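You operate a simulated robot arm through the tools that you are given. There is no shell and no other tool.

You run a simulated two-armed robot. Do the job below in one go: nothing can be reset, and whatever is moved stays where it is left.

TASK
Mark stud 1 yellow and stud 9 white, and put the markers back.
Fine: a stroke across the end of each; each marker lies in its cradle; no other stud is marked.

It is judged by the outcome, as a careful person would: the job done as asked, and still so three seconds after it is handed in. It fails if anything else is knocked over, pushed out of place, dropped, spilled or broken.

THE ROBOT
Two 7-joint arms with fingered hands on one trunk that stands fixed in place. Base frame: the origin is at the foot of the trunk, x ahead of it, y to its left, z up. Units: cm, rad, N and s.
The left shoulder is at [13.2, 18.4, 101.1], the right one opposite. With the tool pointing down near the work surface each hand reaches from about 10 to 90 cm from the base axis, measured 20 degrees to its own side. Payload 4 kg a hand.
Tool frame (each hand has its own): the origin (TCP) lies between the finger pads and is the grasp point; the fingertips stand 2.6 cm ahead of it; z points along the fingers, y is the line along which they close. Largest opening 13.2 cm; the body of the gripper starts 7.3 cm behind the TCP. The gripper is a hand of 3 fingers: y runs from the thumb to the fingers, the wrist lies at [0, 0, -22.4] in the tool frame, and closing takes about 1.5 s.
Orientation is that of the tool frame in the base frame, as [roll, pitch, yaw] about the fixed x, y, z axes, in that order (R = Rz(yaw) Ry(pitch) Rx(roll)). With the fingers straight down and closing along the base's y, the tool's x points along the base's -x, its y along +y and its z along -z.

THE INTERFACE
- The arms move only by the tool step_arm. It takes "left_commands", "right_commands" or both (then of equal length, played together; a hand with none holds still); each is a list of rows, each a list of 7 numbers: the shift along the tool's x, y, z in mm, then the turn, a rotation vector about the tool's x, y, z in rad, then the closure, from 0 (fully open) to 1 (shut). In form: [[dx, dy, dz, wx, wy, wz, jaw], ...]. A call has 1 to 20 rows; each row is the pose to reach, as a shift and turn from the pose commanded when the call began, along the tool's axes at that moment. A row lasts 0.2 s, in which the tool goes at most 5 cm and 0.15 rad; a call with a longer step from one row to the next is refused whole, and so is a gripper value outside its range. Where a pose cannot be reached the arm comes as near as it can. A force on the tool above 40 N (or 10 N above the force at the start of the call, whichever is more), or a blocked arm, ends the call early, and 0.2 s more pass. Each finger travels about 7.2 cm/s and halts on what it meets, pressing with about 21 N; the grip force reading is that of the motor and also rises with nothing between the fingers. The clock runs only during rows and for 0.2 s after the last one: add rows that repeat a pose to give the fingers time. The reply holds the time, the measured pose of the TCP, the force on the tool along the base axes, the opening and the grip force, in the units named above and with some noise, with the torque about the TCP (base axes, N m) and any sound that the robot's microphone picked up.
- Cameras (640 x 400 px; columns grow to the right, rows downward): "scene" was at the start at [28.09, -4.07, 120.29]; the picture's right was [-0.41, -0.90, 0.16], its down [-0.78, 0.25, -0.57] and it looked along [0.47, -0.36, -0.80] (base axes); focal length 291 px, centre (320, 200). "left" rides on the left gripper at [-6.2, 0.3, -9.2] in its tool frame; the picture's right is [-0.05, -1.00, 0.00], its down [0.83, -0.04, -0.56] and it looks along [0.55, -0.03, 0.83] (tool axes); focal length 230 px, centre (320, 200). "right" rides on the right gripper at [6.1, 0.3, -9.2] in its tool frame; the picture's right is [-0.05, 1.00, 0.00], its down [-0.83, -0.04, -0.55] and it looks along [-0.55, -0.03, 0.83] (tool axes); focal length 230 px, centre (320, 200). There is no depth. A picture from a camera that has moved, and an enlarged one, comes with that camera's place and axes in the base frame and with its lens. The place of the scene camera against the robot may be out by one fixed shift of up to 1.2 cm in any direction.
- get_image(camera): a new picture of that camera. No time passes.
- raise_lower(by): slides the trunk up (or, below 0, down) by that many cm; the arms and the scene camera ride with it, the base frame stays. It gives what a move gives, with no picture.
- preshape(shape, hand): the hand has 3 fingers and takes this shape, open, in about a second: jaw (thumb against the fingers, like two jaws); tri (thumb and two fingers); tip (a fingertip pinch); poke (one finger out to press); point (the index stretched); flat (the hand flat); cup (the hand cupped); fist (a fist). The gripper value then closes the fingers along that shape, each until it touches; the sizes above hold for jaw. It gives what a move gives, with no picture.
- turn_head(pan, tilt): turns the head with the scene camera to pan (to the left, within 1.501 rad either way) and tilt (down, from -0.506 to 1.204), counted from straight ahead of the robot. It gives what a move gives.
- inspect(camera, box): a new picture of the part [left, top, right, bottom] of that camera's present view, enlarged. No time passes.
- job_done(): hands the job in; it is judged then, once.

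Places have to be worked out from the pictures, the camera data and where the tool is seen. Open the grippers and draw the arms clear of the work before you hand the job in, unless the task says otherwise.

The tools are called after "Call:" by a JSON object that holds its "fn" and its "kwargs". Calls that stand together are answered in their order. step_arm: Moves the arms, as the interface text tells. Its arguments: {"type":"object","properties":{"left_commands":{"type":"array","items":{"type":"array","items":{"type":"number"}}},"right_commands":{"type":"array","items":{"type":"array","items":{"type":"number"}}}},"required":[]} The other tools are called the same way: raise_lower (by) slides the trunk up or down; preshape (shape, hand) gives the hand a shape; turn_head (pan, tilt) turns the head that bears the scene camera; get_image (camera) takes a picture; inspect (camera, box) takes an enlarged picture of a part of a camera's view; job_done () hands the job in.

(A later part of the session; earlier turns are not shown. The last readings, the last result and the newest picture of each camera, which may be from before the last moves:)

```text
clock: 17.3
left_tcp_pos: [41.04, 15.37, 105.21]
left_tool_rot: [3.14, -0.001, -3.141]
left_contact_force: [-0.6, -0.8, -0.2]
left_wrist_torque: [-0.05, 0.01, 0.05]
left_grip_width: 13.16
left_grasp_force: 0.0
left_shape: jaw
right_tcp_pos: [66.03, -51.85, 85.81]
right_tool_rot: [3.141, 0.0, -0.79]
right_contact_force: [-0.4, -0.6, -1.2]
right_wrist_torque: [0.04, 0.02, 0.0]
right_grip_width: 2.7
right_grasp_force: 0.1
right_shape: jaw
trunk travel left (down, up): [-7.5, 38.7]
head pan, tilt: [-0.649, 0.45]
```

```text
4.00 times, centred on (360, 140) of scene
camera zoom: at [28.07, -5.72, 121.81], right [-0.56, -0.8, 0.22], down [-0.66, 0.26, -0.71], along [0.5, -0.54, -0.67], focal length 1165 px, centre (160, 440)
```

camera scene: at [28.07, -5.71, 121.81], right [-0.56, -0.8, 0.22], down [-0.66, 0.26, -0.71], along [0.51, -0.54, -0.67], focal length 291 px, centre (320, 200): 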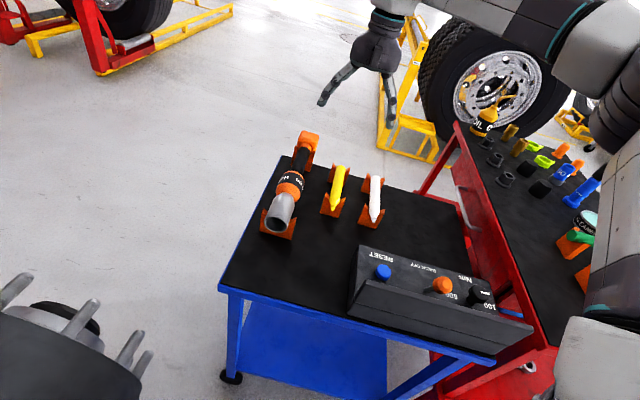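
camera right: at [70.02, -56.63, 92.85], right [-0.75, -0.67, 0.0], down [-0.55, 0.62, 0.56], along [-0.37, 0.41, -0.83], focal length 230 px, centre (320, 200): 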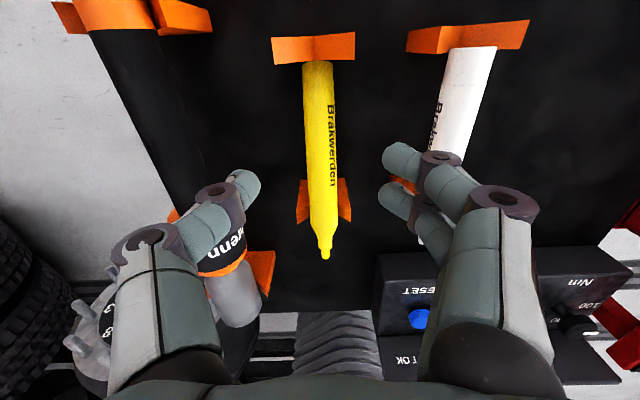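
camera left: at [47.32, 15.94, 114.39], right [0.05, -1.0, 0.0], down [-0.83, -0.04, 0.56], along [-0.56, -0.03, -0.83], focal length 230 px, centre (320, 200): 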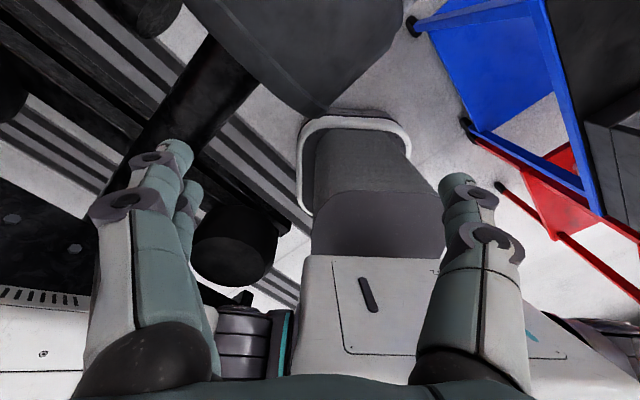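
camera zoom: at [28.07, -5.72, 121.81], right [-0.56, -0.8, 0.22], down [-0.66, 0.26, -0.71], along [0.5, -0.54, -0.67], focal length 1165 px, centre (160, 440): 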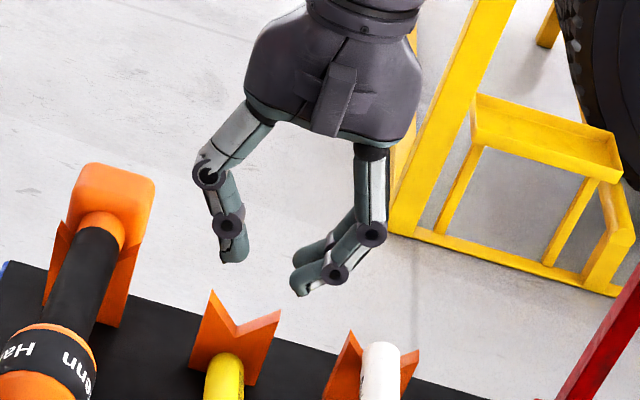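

Fingertips meet about 1.8 cm ahead of the TCP (fingers at ±1.05 cm along x, thumb central), which explains the miss: they closed under the marker. I'll regrasp with the tips at the marker's axis height: shift 1 cm toward the front, TCP to z≈75.5.

Call:
{"fn": "step_arm", "kwargs": {"right_commands": [[-3, 0, 0, 0, 0, 0, 0.65], [-7, 0, 0, 0, 0, 0, 0.5], [-10, 0, 20, 0, 0, 0, 0.5], [-10, 0, 40, 0, 0, 0, 0.5], [-10, 0, 60, 0, 0, 0, 0.5], [-10, 0, 80, 0, 0, 0, 0.5], [-10, 0, 92, 0, 0, 0, 0.5], [-10, 0, 101, 0, 0, 0, 0.5], [-10, 0, 101, 0, 0, 0, 0.5]]}}

Call:
{"fn": "get_image", "kwargs": {"camera": "right"}}

Call:
{"fn": "inspect", "kwargs": {"camera": "scene", "box": [300, 120, 400, 220]}}

```text
clock: 19.3
left_tcp_pos: [40.95, 15.56, 105.3]
left_tool_rot: [3.139, -0.001, 3.14]
left_contact_force: [-0.3, -0.1, -0.3]
left_wrist_torque: [0.0, 0.0, -0.01]
left_grip_width: 13.2
left_grasp_force: 0.2
left_shape: jaw
right_tcp_pos: [65.38, -51.2, 75.6]
right_tool_rot: [3.141, 0.001, -0.789]
right_contact_force: [0.0, -0.3, -0.1]
right_wrist_torque: [-0.03, 0.02, 0.05]
right_grip_width: 6.51
right_grasp_force: 0.0
right_shape: jaw
trunk travel left (down, up): [-7.5, 38.7]
head pan, tilt: [-0.649, 0.45]
```

```text
taken
camera right: at [69.24, -55.8, 84.8], right [-0.75, -0.67, 0.0], down [-0.55, 0.62, 0.56], along [-0.37, 0.41, -0.83], focal length 230 px, centre (320, 200)
```

right: 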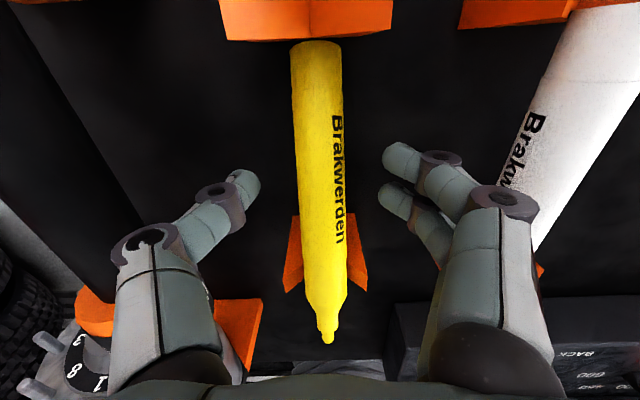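

```text
4.00 times, centred on (350, 170) of scene
camera zoom: at [28.06, -5.71, 121.82], right [-0.56, -0.8, 0.22], down [-0.66, 0.26, -0.71], along [0.5, -0.54, -0.67], focal length 1165 px, centre (200, 320)
```

zoom: 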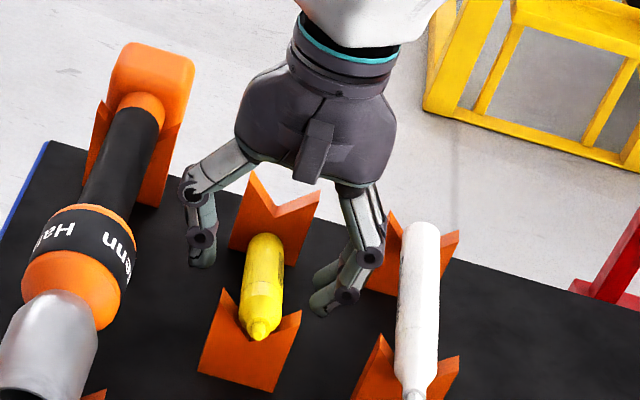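

The fingers straddle the leaning marker centrally at the right height. Closing now in small steps.

Call:
{"fn": "step_arm", "kwargs": {"right_commands": [[0, 0, 0, 0, 0, 0, 0.6], [0, 0, 0, 0, 0, 0, 0.68], [0, 0, 0, 0, 0, 0, 0.74], [0, 0, 0, 0, 0, 0, 0.78], [0, 0, 0, 0, 0, 0, 0.82], [0, 0, 0, 0, 0, 0, 0.86]]}}

Call:
{"fn": "get_image", "kwargs": {"camera": "right"}}

```text
clock: 20.7
left_tcp_pos: [40.9, 15.57, 105.16]
left_tool_rot: [-3.141, 0.001, 3.141]
left_contact_force: [-0.4, 0.3, -0.7]
left_wrist_torque: [-0.01, -0.03, -0.01]
left_grip_width: 13.2
left_grasp_force: 0.1
left_shape: jaw
right_tcp_pos: [65.19, -51.21, 75.68]
right_tool_rot: [3.141, -0.001, -0.789]
right_contact_force: [-1.6, 0.4, 0.7]
right_wrist_torque: [-0.03, 0.01, 0.03]
right_grip_width: 1.99
right_grasp_force: 0.0
right_shape: jaw
trunk travel left (down, up): [-7.5, 38.7]
head pan, tilt: [-0.649, 0.45]
```

```text
taken
camera right: at [69.23, -55.81, 84.79], right [-0.75, -0.67, 0.0], down [-0.55, 0.62, 0.56], along [-0.37, 0.41, -0.83], focal length 230 px, centre (320, 200)
```

right: 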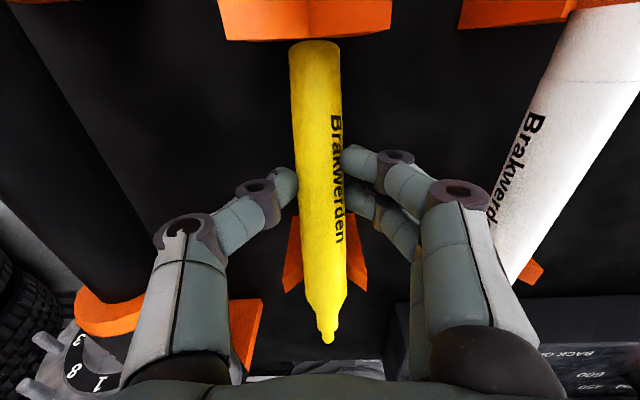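

Opening 2.0 cm with no grip force yet; I'll zoom to see whether the fingertips are beside, under or over the marker.

Call:
{"fn": "inspect", "kwargs": {"camera": "right", "box": [260, 130, 400, 240]}}

Call:
{"fn": "inspect", "kwargs": {"camera": "scene", "box": [310, 130, 390, 210]}}

```text
3.64 times, centred on (330, 185) of right
camera zoom: at [69.23, -55.81, 84.79], right [-0.75, -0.67, 0.0], down [-0.55, 0.62, 0.56], along [-0.37, 0.41, -0.83], focal length 837 px, centre (284, 254)
```

zoom: 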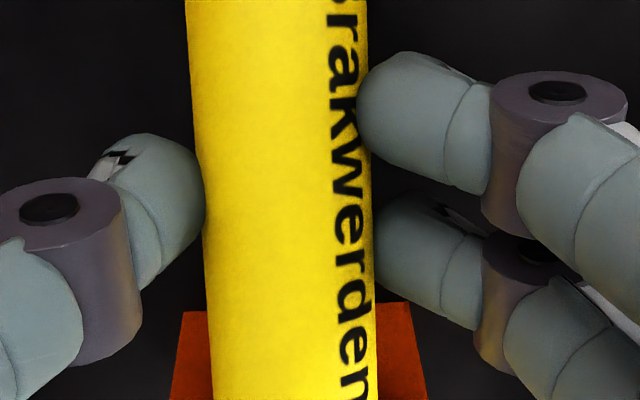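

```text
5.00 times, centred on (350, 170) of scene
camera zoom: at [28.06, -5.72, 121.82], right [-0.56, -0.8, 0.22], down [-0.66, 0.26, -0.71], along [0.5, -0.54, -0.67], focal length 1456 px, centre (170, 350)
```

zoom: 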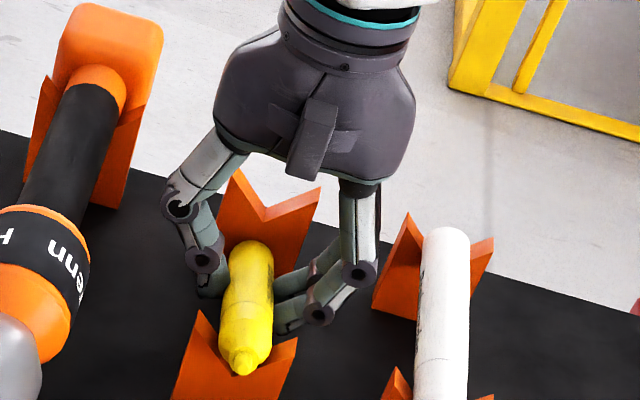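

The tips sit right beside the marker at about its mid-height. I continue closing fully to build grip.

Call:
{"fn": "step_arm", "kwargs": {"right_commands": [[0, 0, 0, 0, 0, 0, 0.9], [0, 0, 0, 0, 0, 0, 0.94], [0, 0, 0, 0, 0, 0, 0.97], [0, 0, 0, 0, 0, 0, 1], [0, 0, 0, 0, 0, 0, 1]]}}

Call:
{"fn": "inspect", "kwargs": {"camera": "right", "box": [260, 130, 400, 240]}}

Call:
{"fn": "get_image", "kwargs": {"camera": "right"}}

```text
clock: 21.9
left_tcp_pos: [41.01, 15.56, 105.24]
left_tool_rot: [-3.141, 0.001, -3.141]
left_contact_force: [1.4, -0.4, 0.1]
left_wrist_torque: [-0.01, 0.01, -0.01]
left_grip_width: 13.16
left_grasp_force: 0.1
left_shape: jaw
right_tcp_pos: [65.2, -51.07, 75.64]
right_tool_rot: [-3.14, 0.0, -0.789]
right_contact_force: [0.2, 0.2, -0.6]
right_wrist_torque: [-0.04, 0.0, -0.02]
right_grip_width: 1.84
right_grasp_force: 21.2
right_shape: jaw
trunk travel left (down, up): [-7.5, 38.7]
head pan, tilt: [-0.649, 0.45]
```

```text
3.64 times, centred on (330, 185) of right
camera zoom: at [69.24, -55.81, 84.78], right [-0.75, -0.67, 0.0], down [-0.55, 0.62, 0.56], along [-0.37, 0.41, -0.83], focal length 837 px, centre (284, 254)
```

zoom: 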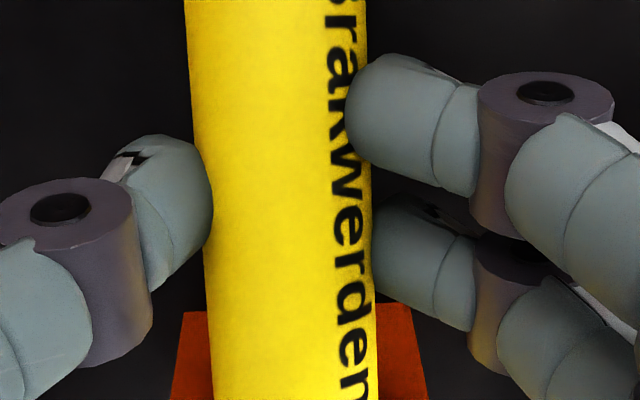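

```text
taken
camera right: at [69.24, -55.81, 84.78], right [-0.75, -0.67, 0.0], down [-0.55, 0.62, 0.56], along [-0.37, 0.41, -0.83], focal length 230 px, centre (320, 200)
```

right: 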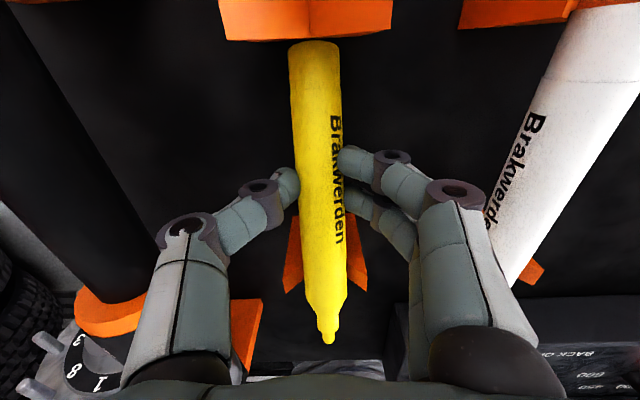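

It grips (21 N, marker unmoved) but the opening of 1.84 cm versus a ~2.6 cm body means the tips are holding above the mid-line. I'll reopen a little, go 9 mm lower and close again for a proper hold.

Call:
{"fn": "step_arm", "kwargs": {"right_commands": [[0, 0, 0, 0, 0, 0, 0.85], [0, 0, 0, 0, 0, 0, 0.75], [0, 0, 0, 0, 0, 0, 0.65], [0, 0, 4, 0, 0, 0, 0.65], [0, 0, 9, 0, 0, 0, 0.65], [0, 0, 9, 0, 0, 0, 0.7], [0, 0, 9, 0, 0, 0, 0.75], [0, 0, 9, 0, 0, 0, 0.79], [0, 0, 9, 0, 0, 0, 0.83], [0, 0, 9, 0, 0, 0, 0.87], [0, 0, 9, 0, 0, 0, 0.91], [0, 0, 9, 0, 0, 0, 0.95], [0, 0, 9, 0, 0, 0, 1], [0, 0, 9, 0, 0, 0, 1]]}}

Call:
{"fn": "inspect", "kwargs": {"camera": "right", "box": [260, 130, 400, 240]}}

Call:
{"fn": "get_image", "kwargs": {"camera": "right"}}

```text
clock: 24.9
left_tcp_pos: [40.98, 15.45, 105.22]
left_tool_rot: [-3.141, 0.0, -3.14]
left_contact_force: [1.3, -0.4, 0.2]
left_wrist_torque: [-0.04, -0.02, 0.0]
left_grip_width: 13.2
left_grasp_force: 0.1
left_shape: jaw
right_tcp_pos: [65.32, -51.24, 74.65]
right_tool_rot: [3.141, 0.001, -0.789]
right_contact_force: [0.0, -0.5, 0.2]
right_wrist_torque: [-0.03, -0.02, 0.0]
right_grip_width: 1.74
right_grasp_force: 21.1
right_shape: jaw
trunk travel left (down, up): [-7.5, 38.7]
head pan, tilt: [-0.649, 0.45]
```

```text
3.64 times, centred on (330, 185) of right
camera zoom: at [69.26, -55.78, 83.88], right [-0.75, -0.67, 0.0], down [-0.55, 0.62, 0.56], along [-0.37, 0.41, -0.83], focal length 837 px, centre (284, 254)
```

zoom: 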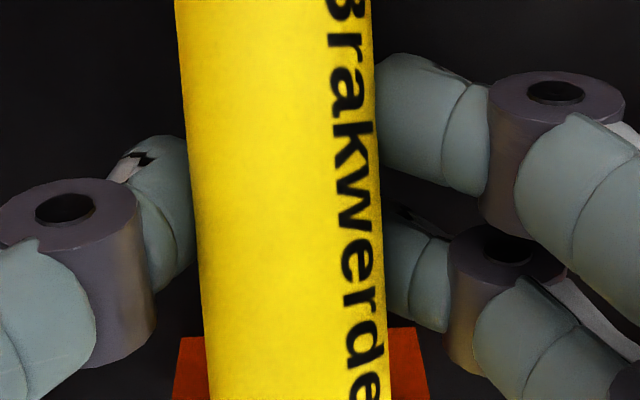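

```text
taken
camera right: at [69.26, -55.78, 83.88], right [-0.75, -0.67, 0.0], down [-0.55, 0.62, 0.56], along [-0.37, 0.41, -0.83], focal length 230 px, centre (320, 200)
```

right: 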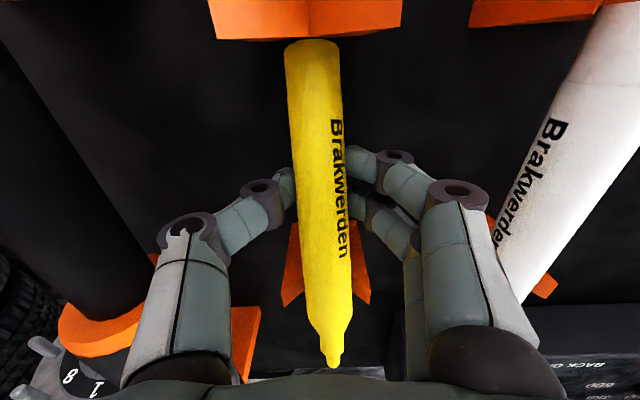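

Now the tips sit slightly below the mid-line (width 1.74, before 1.84 from above), so the best height is in between. I'll regrip 4.5 mm higher.

Call:
{"fn": "step_arm", "kwargs": {"right_commands": [[0, 0, 0, 0, 0, 0, 0.88], [0, 0, 0, 0, 0, 0, 0.8], [0, 0, 0, 0, 0, 0, 0.72], [0, 0, 0, 0, 0, 0, 0.66], [0, 0, -4.5, 0, 0, 0, 0.66], [0, 0, -4.5, 0, 0, 0, 0.7], [0, 0, -4.5, 0, 0, 0, 0.75], [0, 0, -4.5, 0, 0, 0, 0.79], [0, 0, -4.5, 0, 0, 0, 0.83], [0, 0, -4.5, 0, 0, 0, 0.87], [0, 0, -4.5, 0, 0, 0, 0.91], [0, 0, -4.5, 0, 0, 0, 0.95], [0, 0, -4.5, 0, 0, 0, 1], [0, 0, -4.5, 0, 0, 0, 1]]}}

Call:
{"fn": "inspect", "kwargs": {"camera": "right", "box": [260, 130, 400, 240]}}

Call:
{"fn": "get_image", "kwargs": {"camera": "right"}}

```text
clock: 27.9
left_tcp_pos: [41.02, 15.52, 105.18]
left_tool_rot: [3.142, -0.001, -3.141]
left_contact_force: [-0.7, -0.6, 0.4]
left_wrist_torque: [-0.02, 0.04, 0.01]
left_grip_width: 13.18
left_grasp_force: 0.0
left_shape: jaw
right_tcp_pos: [65.19, -51.14, 75.14]
right_tool_rot: [-3.141, 0.001, -0.79]
right_contact_force: [0.2, -0.3, -0.1]
right_wrist_torque: [-0.04, -0.03, -0.02]
right_grip_width: 2.0
right_grasp_force: 21.1
right_shape: jaw
trunk travel left (down, up): [-7.5, 38.7]
head pan, tilt: [-0.649, 0.45]
```

```text
3.64 times, centred on (330, 185) of right
camera zoom: at [69.25, -55.8, 84.32], right [-0.75, -0.67, 0.0], down [-0.55, 0.62, 0.56], along [-0.37, 0.41, -0.83], focal length 837 px, centre (284, 254)
```

zoom: 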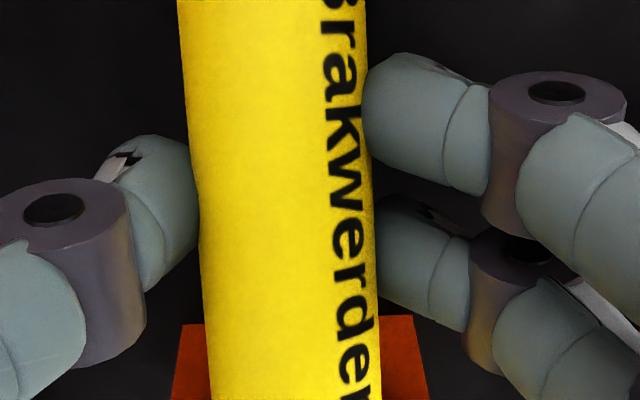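

```text
taken
camera right: at [69.25, -55.8, 84.32], right [-0.75, -0.67, 0.0], down [-0.55, 0.62, 0.56], along [-0.37, 0.41, -0.83], focal length 230 px, centre (320, 200)
```

right: 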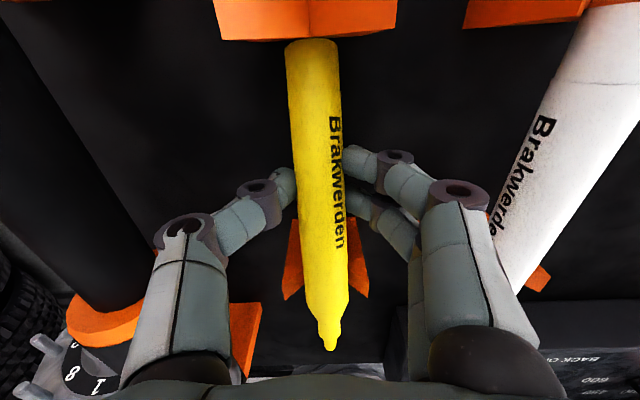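

Centred grip now: width 2.00 cm, 21 N, marker undisturbed. I'll lift gently 3 cm and check the hold.

Call:
{"fn": "step_arm", "kwargs": {"right_commands": [[0, 0, -5, 0, 0, 0, 1], [0, 0, -10, 0, 0, 0, 1], [0, 0, -15, 0, 0, 0, 1], [0, 0, -22, 0, 0, 0, 1], [0, 0, -30, 0, 0, 0, 1], [0, 0, -30, 0, 0, 0, 1]]}}

Call:
{"fn": "get_image", "kwargs": {"camera": "right"}}

Call:
{"fn": "inspect", "kwargs": {"camera": "scene", "box": [300, 110, 400, 210]}}

```text
clock: 29.3
left_tcp_pos: [41.02, 15.5, 105.08]
left_tool_rot: [-3.141, 0.0, 3.141]
left_contact_force: [-0.4, -0.7, 0.2]
left_wrist_torque: [-0.02, 0.0, 0.0]
left_grip_width: 13.16
left_grasp_force: 0.1
left_shape: jaw
right_tcp_pos: [65.37, -51.14, 78.17]
right_tool_rot: [3.139, 0.0, -0.79]
right_contact_force: [0.0, -0.7, 0.0]
right_wrist_torque: [0.0, -0.01, 0.0]
right_grip_width: 1.98
right_grasp_force: 21.1
right_shape: jaw
trunk travel left (down, up): [-7.5, 38.7]
head pan, tilt: [-0.649, 0.45]
```

```text
taken
camera right: at [69.29, -55.82, 87.33], right [-0.75, -0.67, 0.0], down [-0.55, 0.62, 0.56], along [-0.37, 0.41, -0.83], focal length 230 px, centre (320, 200)
```

right: 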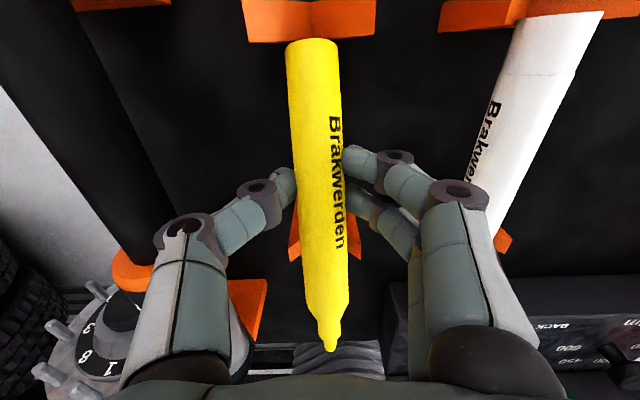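

```text
4.00 times, centred on (350, 160) of scene
camera zoom: at [28.09, -5.73, 121.81], right [-0.56, -0.8, 0.22], down [-0.66, 0.26, -0.71], along [0.5, -0.54, -0.67], focal length 1165 px, centre (200, 360)
```

zoom: 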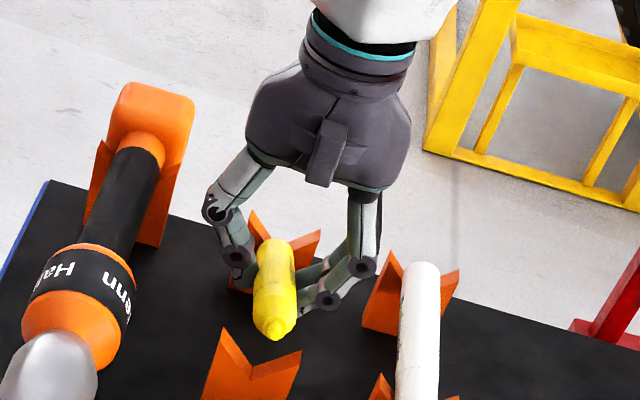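

The marker is held firmly, tilted about 25° nib-up relative to the hand, which is fine for stroking stud 1. I'll raise it to z≈90 and carry it around to in front of stud 1, well clear of the wrench.

Call:
{"fn": "step_arm", "kwargs": {"right_commands": [[0, 0, -24, 0, 0, 0, 1], [0, 0, -48, 0, 0, 0, 1], [0, 0, -72, 0, 0, 0, 1], [0, 0, -96, 0, 0, 0, 1], [0, 0, -118, 0, 0, 0, 1], [-16, -30, -118, 0, 0, 0, 1], [-33, -60, -118, 0, 0, 0, 1], [-50, -90, -118, 0, 0, 0, 1], [-66, -120, -118, 0, 0, 0, 1], [-83, -150, -118, 0, 0, 0, 1], [-100, -180, -118, 0, 0, 0, 1], [-116, -210, -118, 0, 0, 0, 1], [-133, -240, -118, 0, 0, 0, 1], [-150, -270, -118, 0, 0, 0, 1], [-166, -300, -118, 0, 0, 0, 1], [-183, -330, -118, 0, 0, 0, 1], [-200, -360, -118, 0, 0, 0, 1], [-216, -390, -118, 0, 0, 0, 1], [-233, -420, -118, 0, 0, 0, 1], [-249, -447, -118, 0, 0, 0, 1]]}}

Call:
{"fn": "get_image", "kwargs": {"camera": "right"}}

Call:
{"fn": "turn_head", "kwargs": {"pan": 0.1, "tilt": 0.5}}

Call:
{"fn": "get_image", "kwargs": {"camera": "scene"}}

```text
clock: 33.5
left_tcp_pos: [41.04, 15.6, 105.13]
left_tool_rot: [-3.14, -0.001, -3.14]
left_contact_force: [0.4, -0.7, -0.8]
left_wrist_torque: [-0.02, -0.01, 0.01]
left_grip_width: 13.19
left_grasp_force: 0.0
left_shape: jaw
right_tcp_pos: [68.94, -14.93, 86.33]
right_tool_rot: [3.141, -0.001, -0.79]
right_contact_force: [-0.6, 0.1, -0.9]
right_wrist_torque: [0.0, -0.02, 0.02]
right_grip_width: 1.97
right_grasp_force: 20.9
right_shape: jaw
right hand out of reach, approached as far as the arm can: row 14, 15, 16, 17, 18, 19, 20
trunk travel left (down, up): [-7.5, 38.7]
head pan, tilt: [-0.649, 0.45]
```

```text
taken
camera right: at [72.86, -19.63, 95.33], right [-0.75, -0.67, 0.0], down [-0.55, 0.62, 0.55], along [-0.37, 0.41, -0.83], focal length 230 px, centre (320, 200)
```

right: 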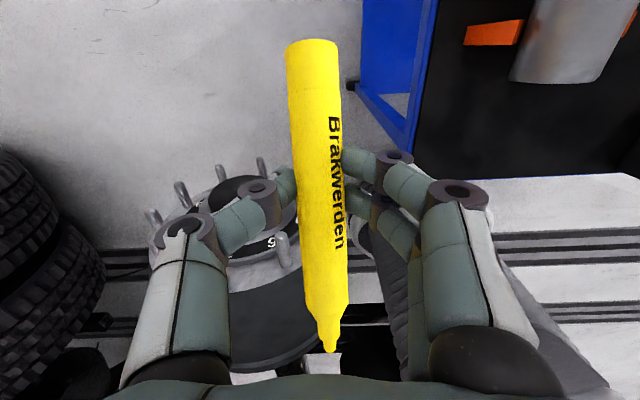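

```text
clock: 34.6
left_tcp_pos: [40.94, 15.53, 105.21]
left_tool_rot: [3.141, 0.0, 3.142]
left_contact_force: [-0.2, -0.3, 0.4]
left_wrist_torque: [0.0, 0.0, 0.02]
left_grip_width: 13.19
left_grasp_force: 0.0
left_shape: jaw
right_tcp_pos: [68.86, -15.19, 86.07]
right_tool_rot: [-3.142, 0.0, -0.789]
right_contact_force: [0.6, 0.1, -0.2]
right_wrist_torque: [-0.04, 0.01, 0.0]
right_grip_width: 1.95
right_grasp_force: 20.8
right_shape: jaw
trunk travel left (down, up): [-7.5, 38.7]
head pan, tilt: [0.099, 0.499]
```

```text
taken
camera scene: at [29.53, 0.73, 120.76], right [0.09, -1.0, -0.04], down [-0.77, -0.05, -0.64], along [0.63, 0.09, -0.77], focal length 291 px, centre (320, 200)
```

scene: 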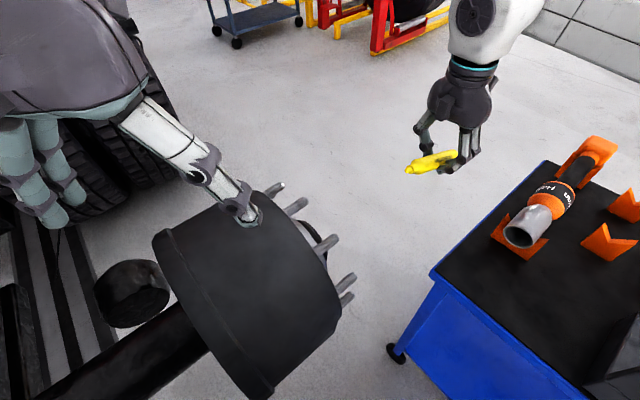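

The arm could not go all the way with this yaw and stopped at (68.9,-15.1,86.2); the marker is still held well. I'll test a small move with a slight yaw change to learn what limits it.

Call:
{"fn": "step_arm", "kwargs": {"right_commands": [[0, 0, 0, 0, 0, -0.1, 1], [0, 0, 0, 0, 0, -0.2, 1], [0, 0, 0, 0, 0, -0.3, 1], [0, 0, 0, 0, 0, -0.4, 1], [0, 0, 0, 0, 0, -0.5, 1], [0, 0, 0, 0, 0, -0.5, 1]]}}

```text
clock: 36.0
left_tcp_pos: [40.98, 15.59, 105.27]
left_tool_rot: [-3.14, 0.001, 3.141]
left_contact_force: [0.5, -1.0, -0.6]
left_wrist_torque: [-0.02, 0.03, -0.01]
left_grip_width: 13.2
left_grasp_force: 0.0
left_shape: jaw
right_tcp_pos: [68.74, -15.24, 85.99]
right_tool_rot: [3.141, 0.0, -0.289]
right_contact_force: [-0.5, -0.5, -0.9]
right_wrist_torque: [0.01, 0.0, 0.04]
right_grip_width: 1.96
right_grasp_force: 21.4
right_shape: jaw
trunk travel left (down, up): [-7.5, 38.7]
head pan, tilt: [0.099, 0.499]
```

Yaw isn't the limiter by itself and the commanded pose was reset to where the arm stands. I'll try moving toward stud 1 with this yaw to see how far it goes.

Call:
{"fn": "step_arm", "kwargs": {"right_commands": [[2, -30, 0, 0, 0, 0, 1], [4, -60, 0, 0, 0, 0, 1], [6, -90, 0, 0, 0, 0, 1], [8, -120, 0, 0, 0, 0, 1], [10, -150, 0, 0, 0, 0, 1], [11, -183, 0, 0, 0, 0, 1]]}}

Call:
{"fn": "get_image", "kwargs": {"camera": "scene"}}

```text
clock: 37.4
left_tcp_pos: [40.94, 15.56, 105.2]
left_tool_rot: [3.14, 0.0, -3.14]
left_contact_force: [0.2, -0.7, -1.0]
left_wrist_torque: [0.01, 0.0, -0.02]
left_grip_width: 13.19
left_grasp_force: 0.1
left_shape: jaw
right_tcp_pos: [66.68, -12.9, 84.68]
right_tool_rot: [-3.141, 0.001, -0.29]
right_contact_force: [0.6, 0.5, -0.2]
right_wrist_torque: [0.01, 0.03, 0.01]
right_grip_width: 1.95
right_grasp_force: 20.9
right_shape: jaw
right hand out of reach, approached as far as the arm can: row 1, 2, 3, 4, 5, 6
trunk travel left (down, up): [-7.5, 38.7]
head pan, tilt: [0.099, 0.499]
```

```text
taken
camera scene: at [29.54, 0.7, 120.75], right [0.09, -1.0, -0.04], down [-0.77, -0.05, -0.64], along [0.63, 0.09, -0.77], focal length 291 px, centre (320, 200)
```

scene: 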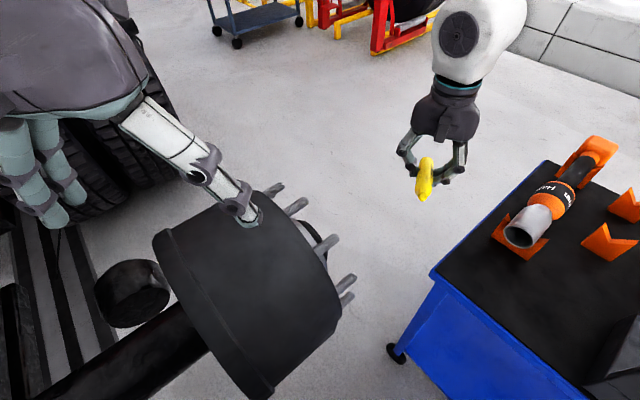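

The arm can't go farther left with the hand upright (it's sliding along a limit around wrist azimuth). Rolling the hand about the marker axis brings the wrist back toward the shoulder, so I'll restore the yaw and then roll the hand so the fingers point toward +w.

Call:
{"fn": "step_arm", "kwargs": {"right_commands": [[0, 0, 0, 0, 0, 0.125, 1], [0, 0, 0, 0, 0, 0.25, 1], [0, 0, 0, 0, 0, 0.375, 1], [0, 0, 0, 0, 0, 0.5, 1], [0, 0, 0, 0, 0, 0.5, 1]]}}

Call:
{"fn": "step_arm", "kwargs": {"right_commands": [[0, 0, 0, 0.13, 0, 0, 1], [0, 0, 0, 0.26, 0, 0, 1], [0, 0, 0, 0.39, 0, 0, 1], [0, 0, 0, 0.52, 0, 0, 1], [0, 0, 0, 0.65, 0, 0, 1], [0, 0, 0, 0.78, 0, 0, 1], [0, 0, 0, 0.9, 0, 0, 1], [0, 0, 0, 0.9, 0, 0, 1]]}}

Call:
{"fn": "get_image", "kwargs": {"camera": "scene"}}

Call:
{"fn": "get_image", "kwargs": {"camera": "right"}}

```text
clock: 38.6
left_tcp_pos: [41.0, 15.47, 105.12]
left_tool_rot: [3.141, 0.0, -3.14]
left_contact_force: [0.8, -0.3, 0.7]
left_wrist_torque: [-0.04, 0.03, -0.01]
left_grip_width: 13.2
left_grasp_force: 0.1
left_shape: jaw
right_tcp_pos: [66.81, -13.01, 84.62]
right_tool_rot: [3.139, -0.001, -0.791]
right_contact_force: [0.0, 0.0, -0.9]
right_wrist_torque: [-0.02, -0.02, 0.0]
right_grip_width: 1.97
right_grasp_force: 21.2
right_shape: jaw
trunk travel left (down, up): [-7.5, 38.7]
head pan, tilt: [0.099, 0.499]
```

```text
clock: 40.4
left_tcp_pos: [40.95, 15.54, 105.08]
left_tool_rot: [-3.14, 0.001, 3.141]
left_contact_force: [-0.7, -0.2, 0.2]
left_wrist_torque: [0.06, 0.01, -0.03]
left_grip_width: 13.18
left_grasp_force: 0.1
left_shape: jaw
right_tcp_pos: [66.76, -12.69, 84.58]
right_tool_rot: [-2.24, 0.0, -0.789]
right_contact_force: [-0.1, 0.4, -0.2]
right_wrist_torque: [-0.01, 0.04, 0.02]
right_grip_width: 1.94
right_grasp_force: 20.8
right_shape: jaw
trunk travel left (down, up): [-7.5, 38.7]
head pan, tilt: [0.099, 0.499]
```

```text
taken
camera scene: at [29.53, 0.77, 120.75], right [0.09, -1.0, -0.04], down [-0.77, -0.05, -0.64], along [0.63, 0.09, -0.77], focal length 291 px, centre (320, 200)
```

scene: 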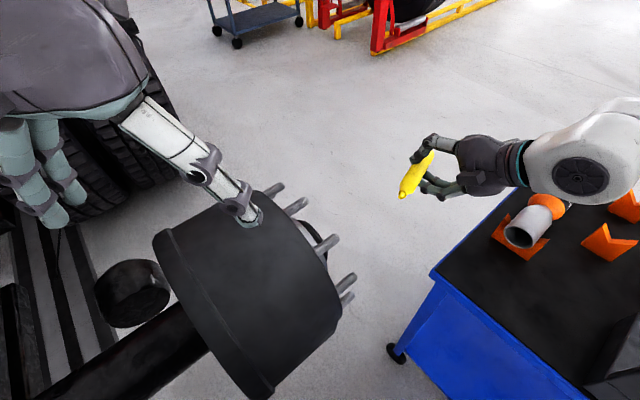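

```text
taken
camera right: at [65.63, -22.42, 90.08], right [-0.48, -0.4, -0.78], down [-0.87, 0.3, 0.38], along [0.09, 0.87, -0.49], focal length 230 px, centre (320, 200)
```

right: 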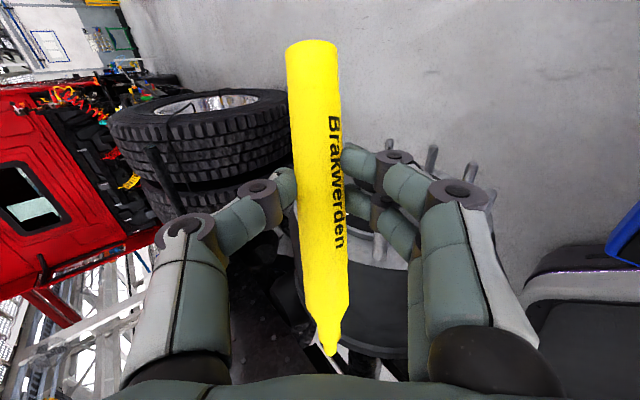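

Rolled fine, marker still firm (nib computed at about (58.6,-7.5,86), matching the scene picture). Now I'll move toward a spot about 4 cm in front of stud 1, staying above its height.

Call:
{"fn": "step_arm", "kwargs": {"right_commands": [[-1, -13, 29, 0, 0, 0, 1], [-2, -26, 58, 0, 0, 0, 1], [-3, -39, 87, 0, 0, 0, 1], [-4, -52, 115, 0, 0, 0, 1], [-5, -65, 144, 0, 0, 0, 1], [-6, -78, 173, 0, 0, 0, 1], [-6, -78, 173, 0, 0, 0, 1]]}}

Call:
{"fn": "get_image", "kwargs": {"camera": "scene"}}

Call:
{"fn": "get_image", "kwargs": {"camera": "right"}}

```text
clock: 42.0
left_tcp_pos: [40.91, 15.58, 105.29]
left_tool_rot: [-3.141, -0.002, -3.14]
left_contact_force: [0.5, -0.2, -0.5]
left_wrist_torque: [0.02, 0.0, 0.04]
left_grip_width: 13.19
left_grasp_force: 0.0
left_shape: jaw
right_tcp_pos: [78.38, -0.69, 80.32]
right_tool_rot: [-2.243, 0.001, -0.791]
right_contact_force: [-0.2, 0.0, -0.7]
right_wrist_torque: [-0.01, -0.01, 0.01]
right_grip_width: 1.95
right_grasp_force: 21.2
right_shape: jaw
right hand out of reach, approached as far as the arm can: row 6, 7
trunk travel left (down, up): [-7.5, 38.7]
head pan, tilt: [0.099, 0.499]
```

```text
taken
camera scene: at [29.47, 0.75, 120.79], right [0.09, -1.0, -0.04], down [-0.77, -0.05, -0.64], along [0.63, 0.09, -0.77], focal length 291 px, centre (320, 200)
```

scene: 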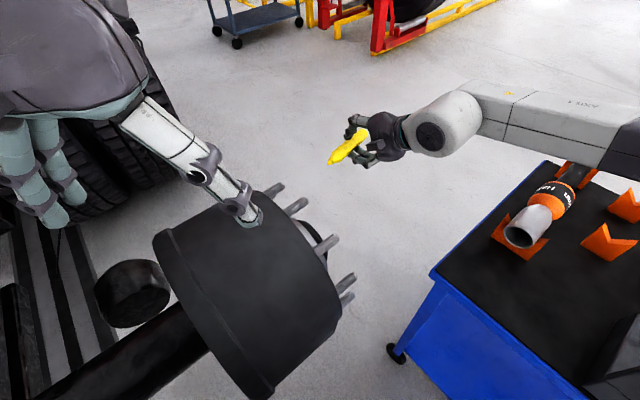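

```text
taken
camera right: at [77.19, -10.35, 85.77], right [-0.48, -0.4, -0.78], down [-0.87, 0.3, 0.38], along [0.09, 0.86, -0.5], focal length 230 px, centre (320, 200)
```

right: 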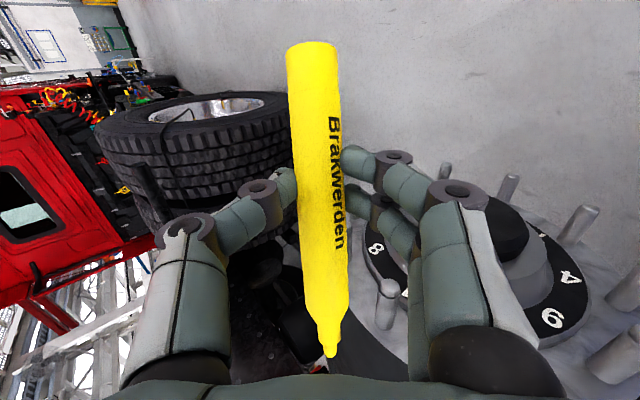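

The wrist hits a workspace boundary near (66,-13), independent of hand orientation. I'll test whether going lower (toward the stud's height, still about 4 cm off its end) relaxes it.

Call:
{"fn": "step_arm", "kwargs": {"right_commands": [[-1, 15, 17, 0, 0, 0, 1], [-1, 30, 34, 0, 0, 0, 1], [-2, 45, 51, 0, 0, 0, 1], [-3, 60, 69, 0, 0, 0, 1], [-3, 60, 69, 0, 0, 0, 1]]}}

Call:
{"fn": "get_image", "kwargs": {"camera": "right"}}

Call:
{"fn": "get_image", "kwargs": {"camera": "scene"}}

```text
clock: 43.2
left_tcp_pos: [41.06, 15.56, 105.25]
left_tool_rot: [-3.141, 0.001, -3.141]
left_contact_force: [0.2, -1.2, -0.4]
left_wrist_torque: [-0.02, 0.04, 0.0]
left_grip_width: 13.21
left_grasp_force: 0.1
left_shape: jaw
right_tcp_pos: [76.78, -2.45, 72.91]
right_tool_rot: [-2.243, 0.0, -0.79]
right_contact_force: [-0.4, -0.4, -0.5]
right_wrist_torque: [0.01, 0.01, 0.0]
right_grip_width: 1.93
right_grasp_force: 21.0
right_shape: jaw
right hand out of reach, approached as far as the arm can: row 1, 2, 3, 4, 5
trunk travel left (down, up): [-7.5, 38.7]
head pan, tilt: [0.099, 0.499]
```

```text
taken
camera right: at [75.78, -12.01, 78.31], right [-0.48, -0.4, -0.78], down [-0.87, 0.3, 0.38], along [0.08, 0.86, -0.49], focal length 230 px, centre (320, 200)
```

right: 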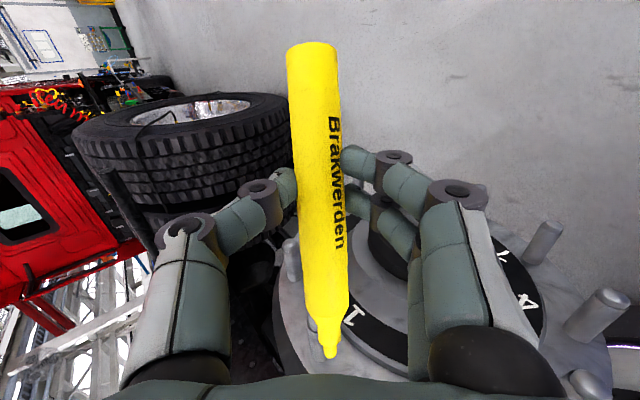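

```text
taken
camera scene: at [29.51, 0.76, 120.76], right [0.09, -1.0, -0.04], down [-0.77, -0.05, -0.64], along [0.63, 0.09, -0.77], focal length 291 px, centre (320, 200)
```

scene: 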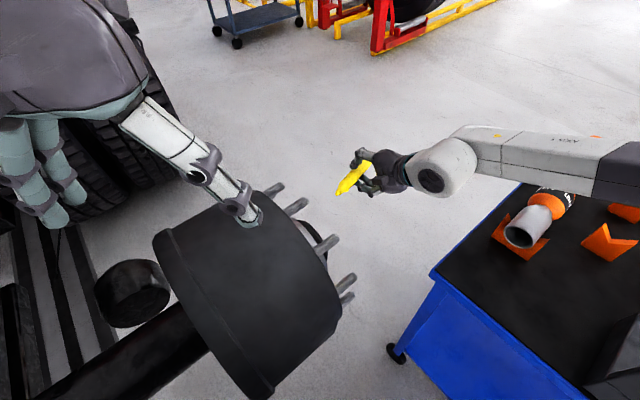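

Going lower made it slightly worse. I'll look at the right arm itself to understand which joint configuration is limiting.

Call:
{"fn": "turn_head", "kwargs": {"pan": -0.9, "tilt": 0.5}}

Call:
{"fn": "get_image", "kwargs": {"camera": "scene"}}

Call:
{"fn": "get_image", "kwargs": {"camera": "left"}}

```text
clock: 44.5
left_tcp_pos: [41.0, 15.53, 105.21]
left_tool_rot: [-3.141, -0.001, -3.141]
left_contact_force: [0.0, -0.1, -0.8]
left_wrist_torque: [0.0, 0.02, 0.01]
left_grip_width: 13.21
left_grasp_force: 0.1
left_shape: jaw
right_tcp_pos: [76.85, -2.29, 72.92]
right_tool_rot: [-2.242, 0.001, -0.788]
right_contact_force: [0.1, 0.7, 0.2]
right_wrist_torque: [-0.02, -0.02, 0.02]
right_grip_width: 1.92
right_grasp_force: 20.8
right_shape: jaw
trunk travel left (down, up): [-7.5, 38.7]
head pan, tilt: [-0.901, 0.499]
```

```text
taken
camera scene: at [26.37, -7.28, 122.01], right [-0.73, -0.62, 0.29], down [-0.6, 0.38, -0.71], along [0.33, -0.69, -0.65], focal length 291 px, centre (320, 200)
```

scene: 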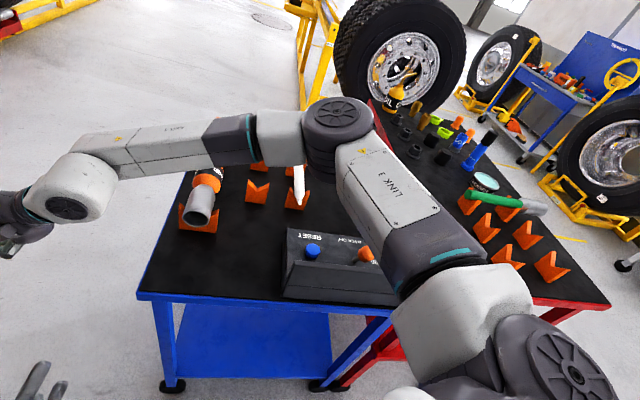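

```text
taken
camera left: at [47.27, 15.85, 114.44], right [0.05, -1.0, 0.0], down [-0.83, -0.04, 0.56], along [-0.55, -0.03, -0.83], focal length 230 px, centre (320, 200)
```

left: 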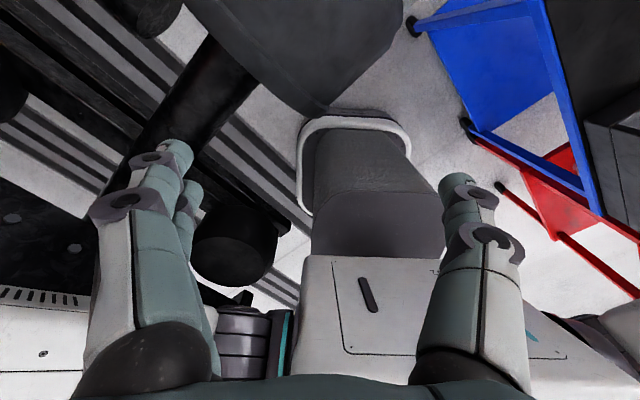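

The arm picture makes it clear: the elbow is pinned at about (45,-42.5,101.5) and the wrist can only lie within ~37 cm of it (all four boundary points fit). With the present tilted grip stud 1 is just out of range, but with a level grip, the trunk lowered 7.5 cm and the hand rolled ~1.1 rad it is reachable. So I'll back off, return the yellow marker to its cradle, and regrip it level.

Call:
{"fn": "step_arm", "kwargs": {"right_commands": [[5, 1, -28, 0, 0, 0, 1], [11, 2, -56, 0, 0, 0, 1], [16, 2, -84, 0, 0, 0, 1], [22, 3, -112, 0, 0, 0, 1], [27, 4, -140, 0, 0, 0, 1], [33, 5, -168, 0, 0, 0, 1], [38, 5, -196, 0, 0, 0, 1], [44, 6, -224, 0, 0, 0, 1], [49, 7, -250, 0, 0, 0, 1]]}}

Call:
{"fn": "step_arm", "kwargs": {"right_commands": [[0, 0, 0, -0.13, 0, 0, 1], [0, 0, 0, -0.26, 0, 0, 1], [0, 0, 0, -0.39, 0, 0, 1], [0, 0, 0, -0.52, 0, 0, 1], [0, 0, 0, -0.65, 0, 0, 1], [0, 0, 0, -0.78, 0, 0, 1], [0, 0, 0, -0.9, 0, 0, 1], [0, 0, 0, -0.9, 0, 0, 1]]}}

```text
clock: 46.5
left_tcp_pos: [40.87, 15.53, 105.37]
left_tool_rot: [-3.14, -0.001, 3.141]
left_contact_force: [-1.1, 0.5, -0.2]
left_wrist_torque: [0.02, 0.01, 0.01]
left_grip_width: 13.2
left_grasp_force: 0.1
left_shape: jaw
right_tcp_pos: [66.02, -19.92, 87.88]
right_tool_rot: [-2.241, 0.001, -0.789]
right_contact_force: [-0.5, -1.0, 0.0]
right_wrist_torque: [-0.03, -0.01, 0.02]
right_grip_width: 1.95
right_grasp_force: 21.4
right_shape: jaw
trunk travel left (down, up): [-7.5, 38.7]
head pan, tilt: [-0.901, 0.499]
```

```text
clock: 48.3
left_tcp_pos: [40.95, 15.57, 105.25]
left_tool_rot: [3.141, -0.002, -3.141]
left_contact_force: [-1.7, 0.8, 0.0]
left_wrist_torque: [0.02, -0.02, 0.0]
left_grip_width: 13.16
left_grasp_force: 0.1
left_shape: jaw
right_tcp_pos: [66.13, -19.87, 87.98]
right_tool_rot: [3.139, -0.002, -0.79]
right_contact_force: [-0.1, 0.1, 0.1]
right_wrist_torque: [0.02, -0.01, 0.0]
right_grip_width: 1.94
right_grasp_force: 20.7
right_shape: jaw
trunk travel left (down, up): [-7.5, 38.7]
head pan, tilt: [-0.901, 0.499]
```

Hand is upright again. Before lowering the trunk I'll check what lies under the left arm.

Call:
{"fn": "turn_head", "kwargs": {"pan": 0.9, "tilt": 0.5}}

Call:
{"fn": "get_image", "kwargs": {"camera": "scene"}}

```text
clock: 50.1
left_tcp_pos: [40.88, 15.51, 105.22]
left_tool_rot: [3.141, -0.002, 3.141]
left_contact_force: [-0.5, -0.1, 0.2]
left_wrist_torque: [-0.01, -0.01, 0.01]
left_grip_width: 13.18
left_grasp_force: 0.1
left_shape: jaw
right_tcp_pos: [66.16, -20.01, 87.93]
right_tool_rot: [3.141, -0.001, -0.79]
right_contact_force: [-0.7, 0.1, -1.1]
right_wrist_torque: [0.02, 0.01, -0.01]
right_grip_width: 1.94
right_grasp_force: 21.5
right_shape: jaw
trunk travel left (down, up): [-7.5, 38.7]
head pan, tilt: [0.901, 0.499]
```

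```text
taken
camera scene: at [26.37, 6.97, 122.01], right [0.73, -0.62, -0.29], down [-0.6, -0.37, -0.71], along [0.33, 0.69, -0.65], focal length 291 px, centre (320, 200)
```

scene: 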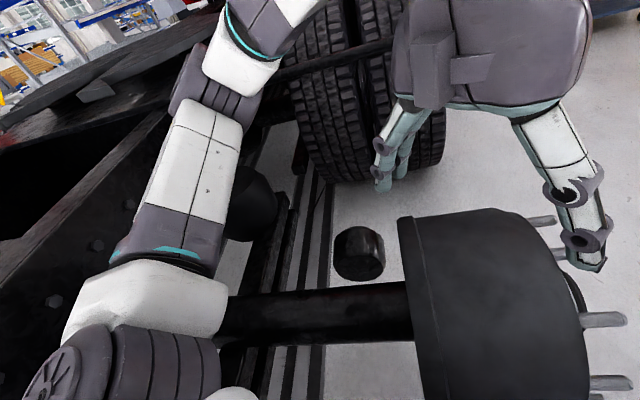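

The left elbow is high (z≈111) with only the axle and floor strips well below it. To keep everything where it is in the world, I'll first raise both hands 7.5 cm and then lower the trunk by 7.5 cm.

Call:
{"fn": "step_arm", "kwargs": {"right_commands": [[0, 0, -20, 0, 0, 0, 1], [0, 0, -40, 0, 0, 0, 1], [0, 0, -60, 0, 0, 0, 1], [0, 0, -75, 0, 0, 0, 1]], "left_commands": [[0, 0, -20, 0, 0, 0, 0], [0, 0, -40, 0, 0, 0, 0], [0, 0, -60, 0, 0, 0, 0], [0, 0, -75, 0, 0, 0, 0]]}}

Call:
{"fn": "raise_lower", "kwargs": {"by": -7.4}}

Call:
{"fn": "get_image", "kwargs": {"camera": "scene"}}

```text
clock: 51.1
left_tcp_pos: [40.93, 15.61, 112.87]
left_tool_rot: [3.141, -0.001, -3.141]
left_contact_force: [-1.2, -0.1, 0.3]
left_wrist_torque: [0.01, 0.0, -0.01]
left_grip_width: 13.18
left_grasp_force: 0.1
left_shape: jaw
right_tcp_pos: [65.96, -19.96, 95.49]
right_tool_rot: [-3.14, 0.001, -0.789]
right_contact_force: [-0.2, 0.1, -0.3]
right_wrist_torque: [-0.06, 0.01, -0.05]
right_grip_width: 1.91
right_grasp_force: 21.0
right_shape: jaw
trunk travel left (down, up): [-7.5, 38.7]
head pan, tilt: [0.901, 0.499]
```

```text
clock: 52.2
left_tcp_pos: [40.76, 15.52, 105.54]
left_tool_rot: [-3.141, 0.002, -3.141]
left_contact_force: [0.1, -0.5, -0.5]
left_wrist_torque: [0.0, 0.0, 0.01]
left_grip_width: 13.17
left_grasp_force: 0.0
left_shape: jaw
right_tcp_pos: [66.1, -19.95, 88.24]
right_tool_rot: [-3.14, -0.001, -0.789]
right_contact_force: [-0.7, 0.6, -0.7]
right_wrist_torque: [0.02, 0.01, 0.02]
right_grip_width: 1.94
right_grasp_force: 20.8
right_shape: jaw
trunk travel left (down, up): [-0.1, 46.1]
head pan, tilt: [0.901, 0.499]
```

```text
taken
camera scene: at [33.77, 6.97, 109.8], right [0.67, -0.62, -0.4], down [-0.7, -0.38, -0.6], along [0.23, 0.69, -0.69], focal length 291 px, centre (320, 200)
```

scene: 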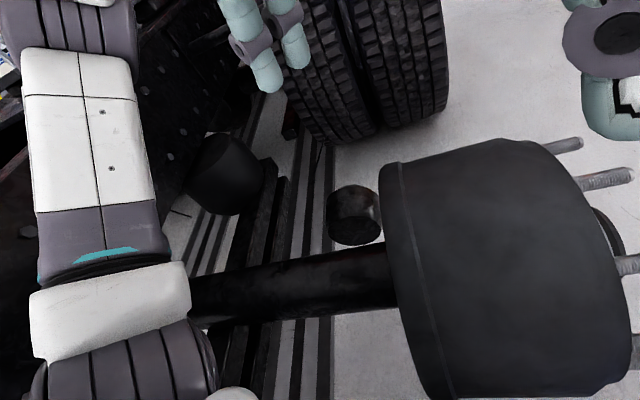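

The trunk is down (right hand still at (66.1,-20,88.2), marker held). Now I'll carry the marker back above its cradle, passing over the wrench at z≈93.

Call:
{"fn": "step_arm", "kwargs": {"right_commands": [[0, 0, -24, 0, 0, 0, 1], [0, 0, -48, 0, 0, 0, 1], [18, 19, -48, 0, 0, 0, 1], [36, 38, -48, 0, 0, 0, 1], [54, 57, -48, 0, 0, 0, 1], [72, 76, -48, 0, 0, 0, 1], [90, 95, -48, 0, 0, 0, 1], [108, 114, -48, 0, 0, 0, 1], [126, 132, -48, 0, 0, 0, 1], [144, 151, -48, 0, 0, 0, 1], [162, 170, -48, 0, 0, 0, 1], [180, 189, -48, 0, 0, 0, 1], [198, 208, -48, 0, 0, 0, 1], [216, 227, -48, 0, 0, 0, 1], [216, 227, -48, 0, 0, 0, 1]]}}

Call:
{"fn": "turn_head", "kwargs": {"pan": -0.65, "tilt": 0.4}}

Call:
{"fn": "get_image", "kwargs": {"camera": "scene"}}

Call:
{"fn": "get_image", "kwargs": {"camera": "right"}}

```text
clock: 55.4
left_tcp_pos: [40.93, 15.54, 105.31]
left_tool_rot: [-3.141, 0.0, -3.141]
left_contact_force: [1.0, -0.5, -0.5]
left_wrist_torque: [-0.01, 0.0, 0.04]
left_grip_width: 13.21
left_grasp_force: 0.0
left_shape: jaw
right_tcp_pos: [65.19, -51.27, 92.69]
right_tool_rot: [3.14, 0.001, -0.789]
right_contact_force: [-0.7, 0.7, -0.2]
right_wrist_torque: [0.01, 0.02, 0.0]
right_grip_width: 1.92
right_grasp_force: 20.9
right_shape: jaw
trunk travel left (down, up): [-0.1, 46.1]
head pan, tilt: [0.901, 0.499]
```

```text
clock: 57.1
left_tcp_pos: [40.88, 15.49, 105.38]
left_tool_rot: [-3.141, -0.002, 3.14]
left_contact_force: [0.1, 0.0, -0.8]
left_wrist_torque: [-0.01, 0.02, 0.02]
left_grip_width: 13.21
left_grasp_force: 0.1
left_shape: jaw
right_tcp_pos: [65.2, -51.21, 92.8]
right_tool_rot: [-3.14, 0.001, -0.789]
right_contact_force: [-0.2, 1.0, -1.2]
right_wrist_torque: [-0.01, 0.03, 0.01]
right_grip_width: 1.89
right_grasp_force: 21.1
right_shape: jaw
trunk travel left (down, up): [-0.1, 46.1]
head pan, tilt: [-0.649, 0.4]
```

```text
taken
camera scene: at [35.88, -5.76, 109.6], right [-0.52, -0.8, 0.31], down [-0.74, 0.24, -0.63], along [0.43, -0.56, -0.71], focal length 291 px, centre (320, 200)
```

scene: 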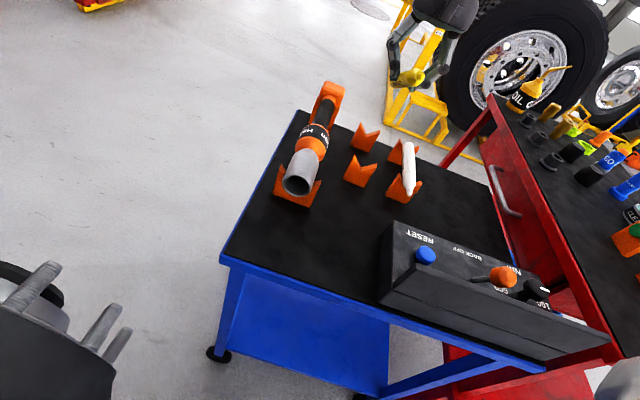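

```text
taken
camera right: at [69.23, -55.9, 101.95], right [-0.75, -0.67, 0.0], down [-0.55, 0.62, 0.56], along [-0.37, 0.41, -0.83], focal length 230 px, centre (320, 200)
```

right: 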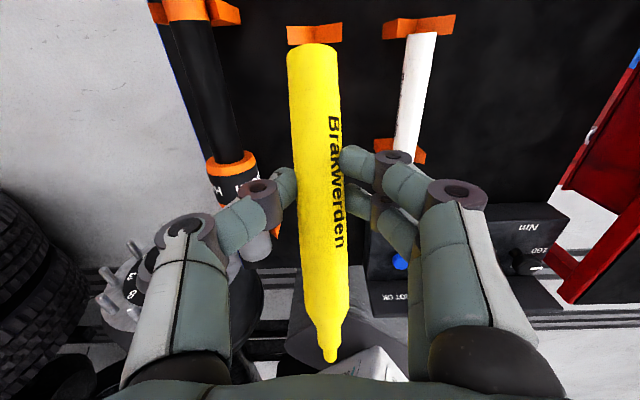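

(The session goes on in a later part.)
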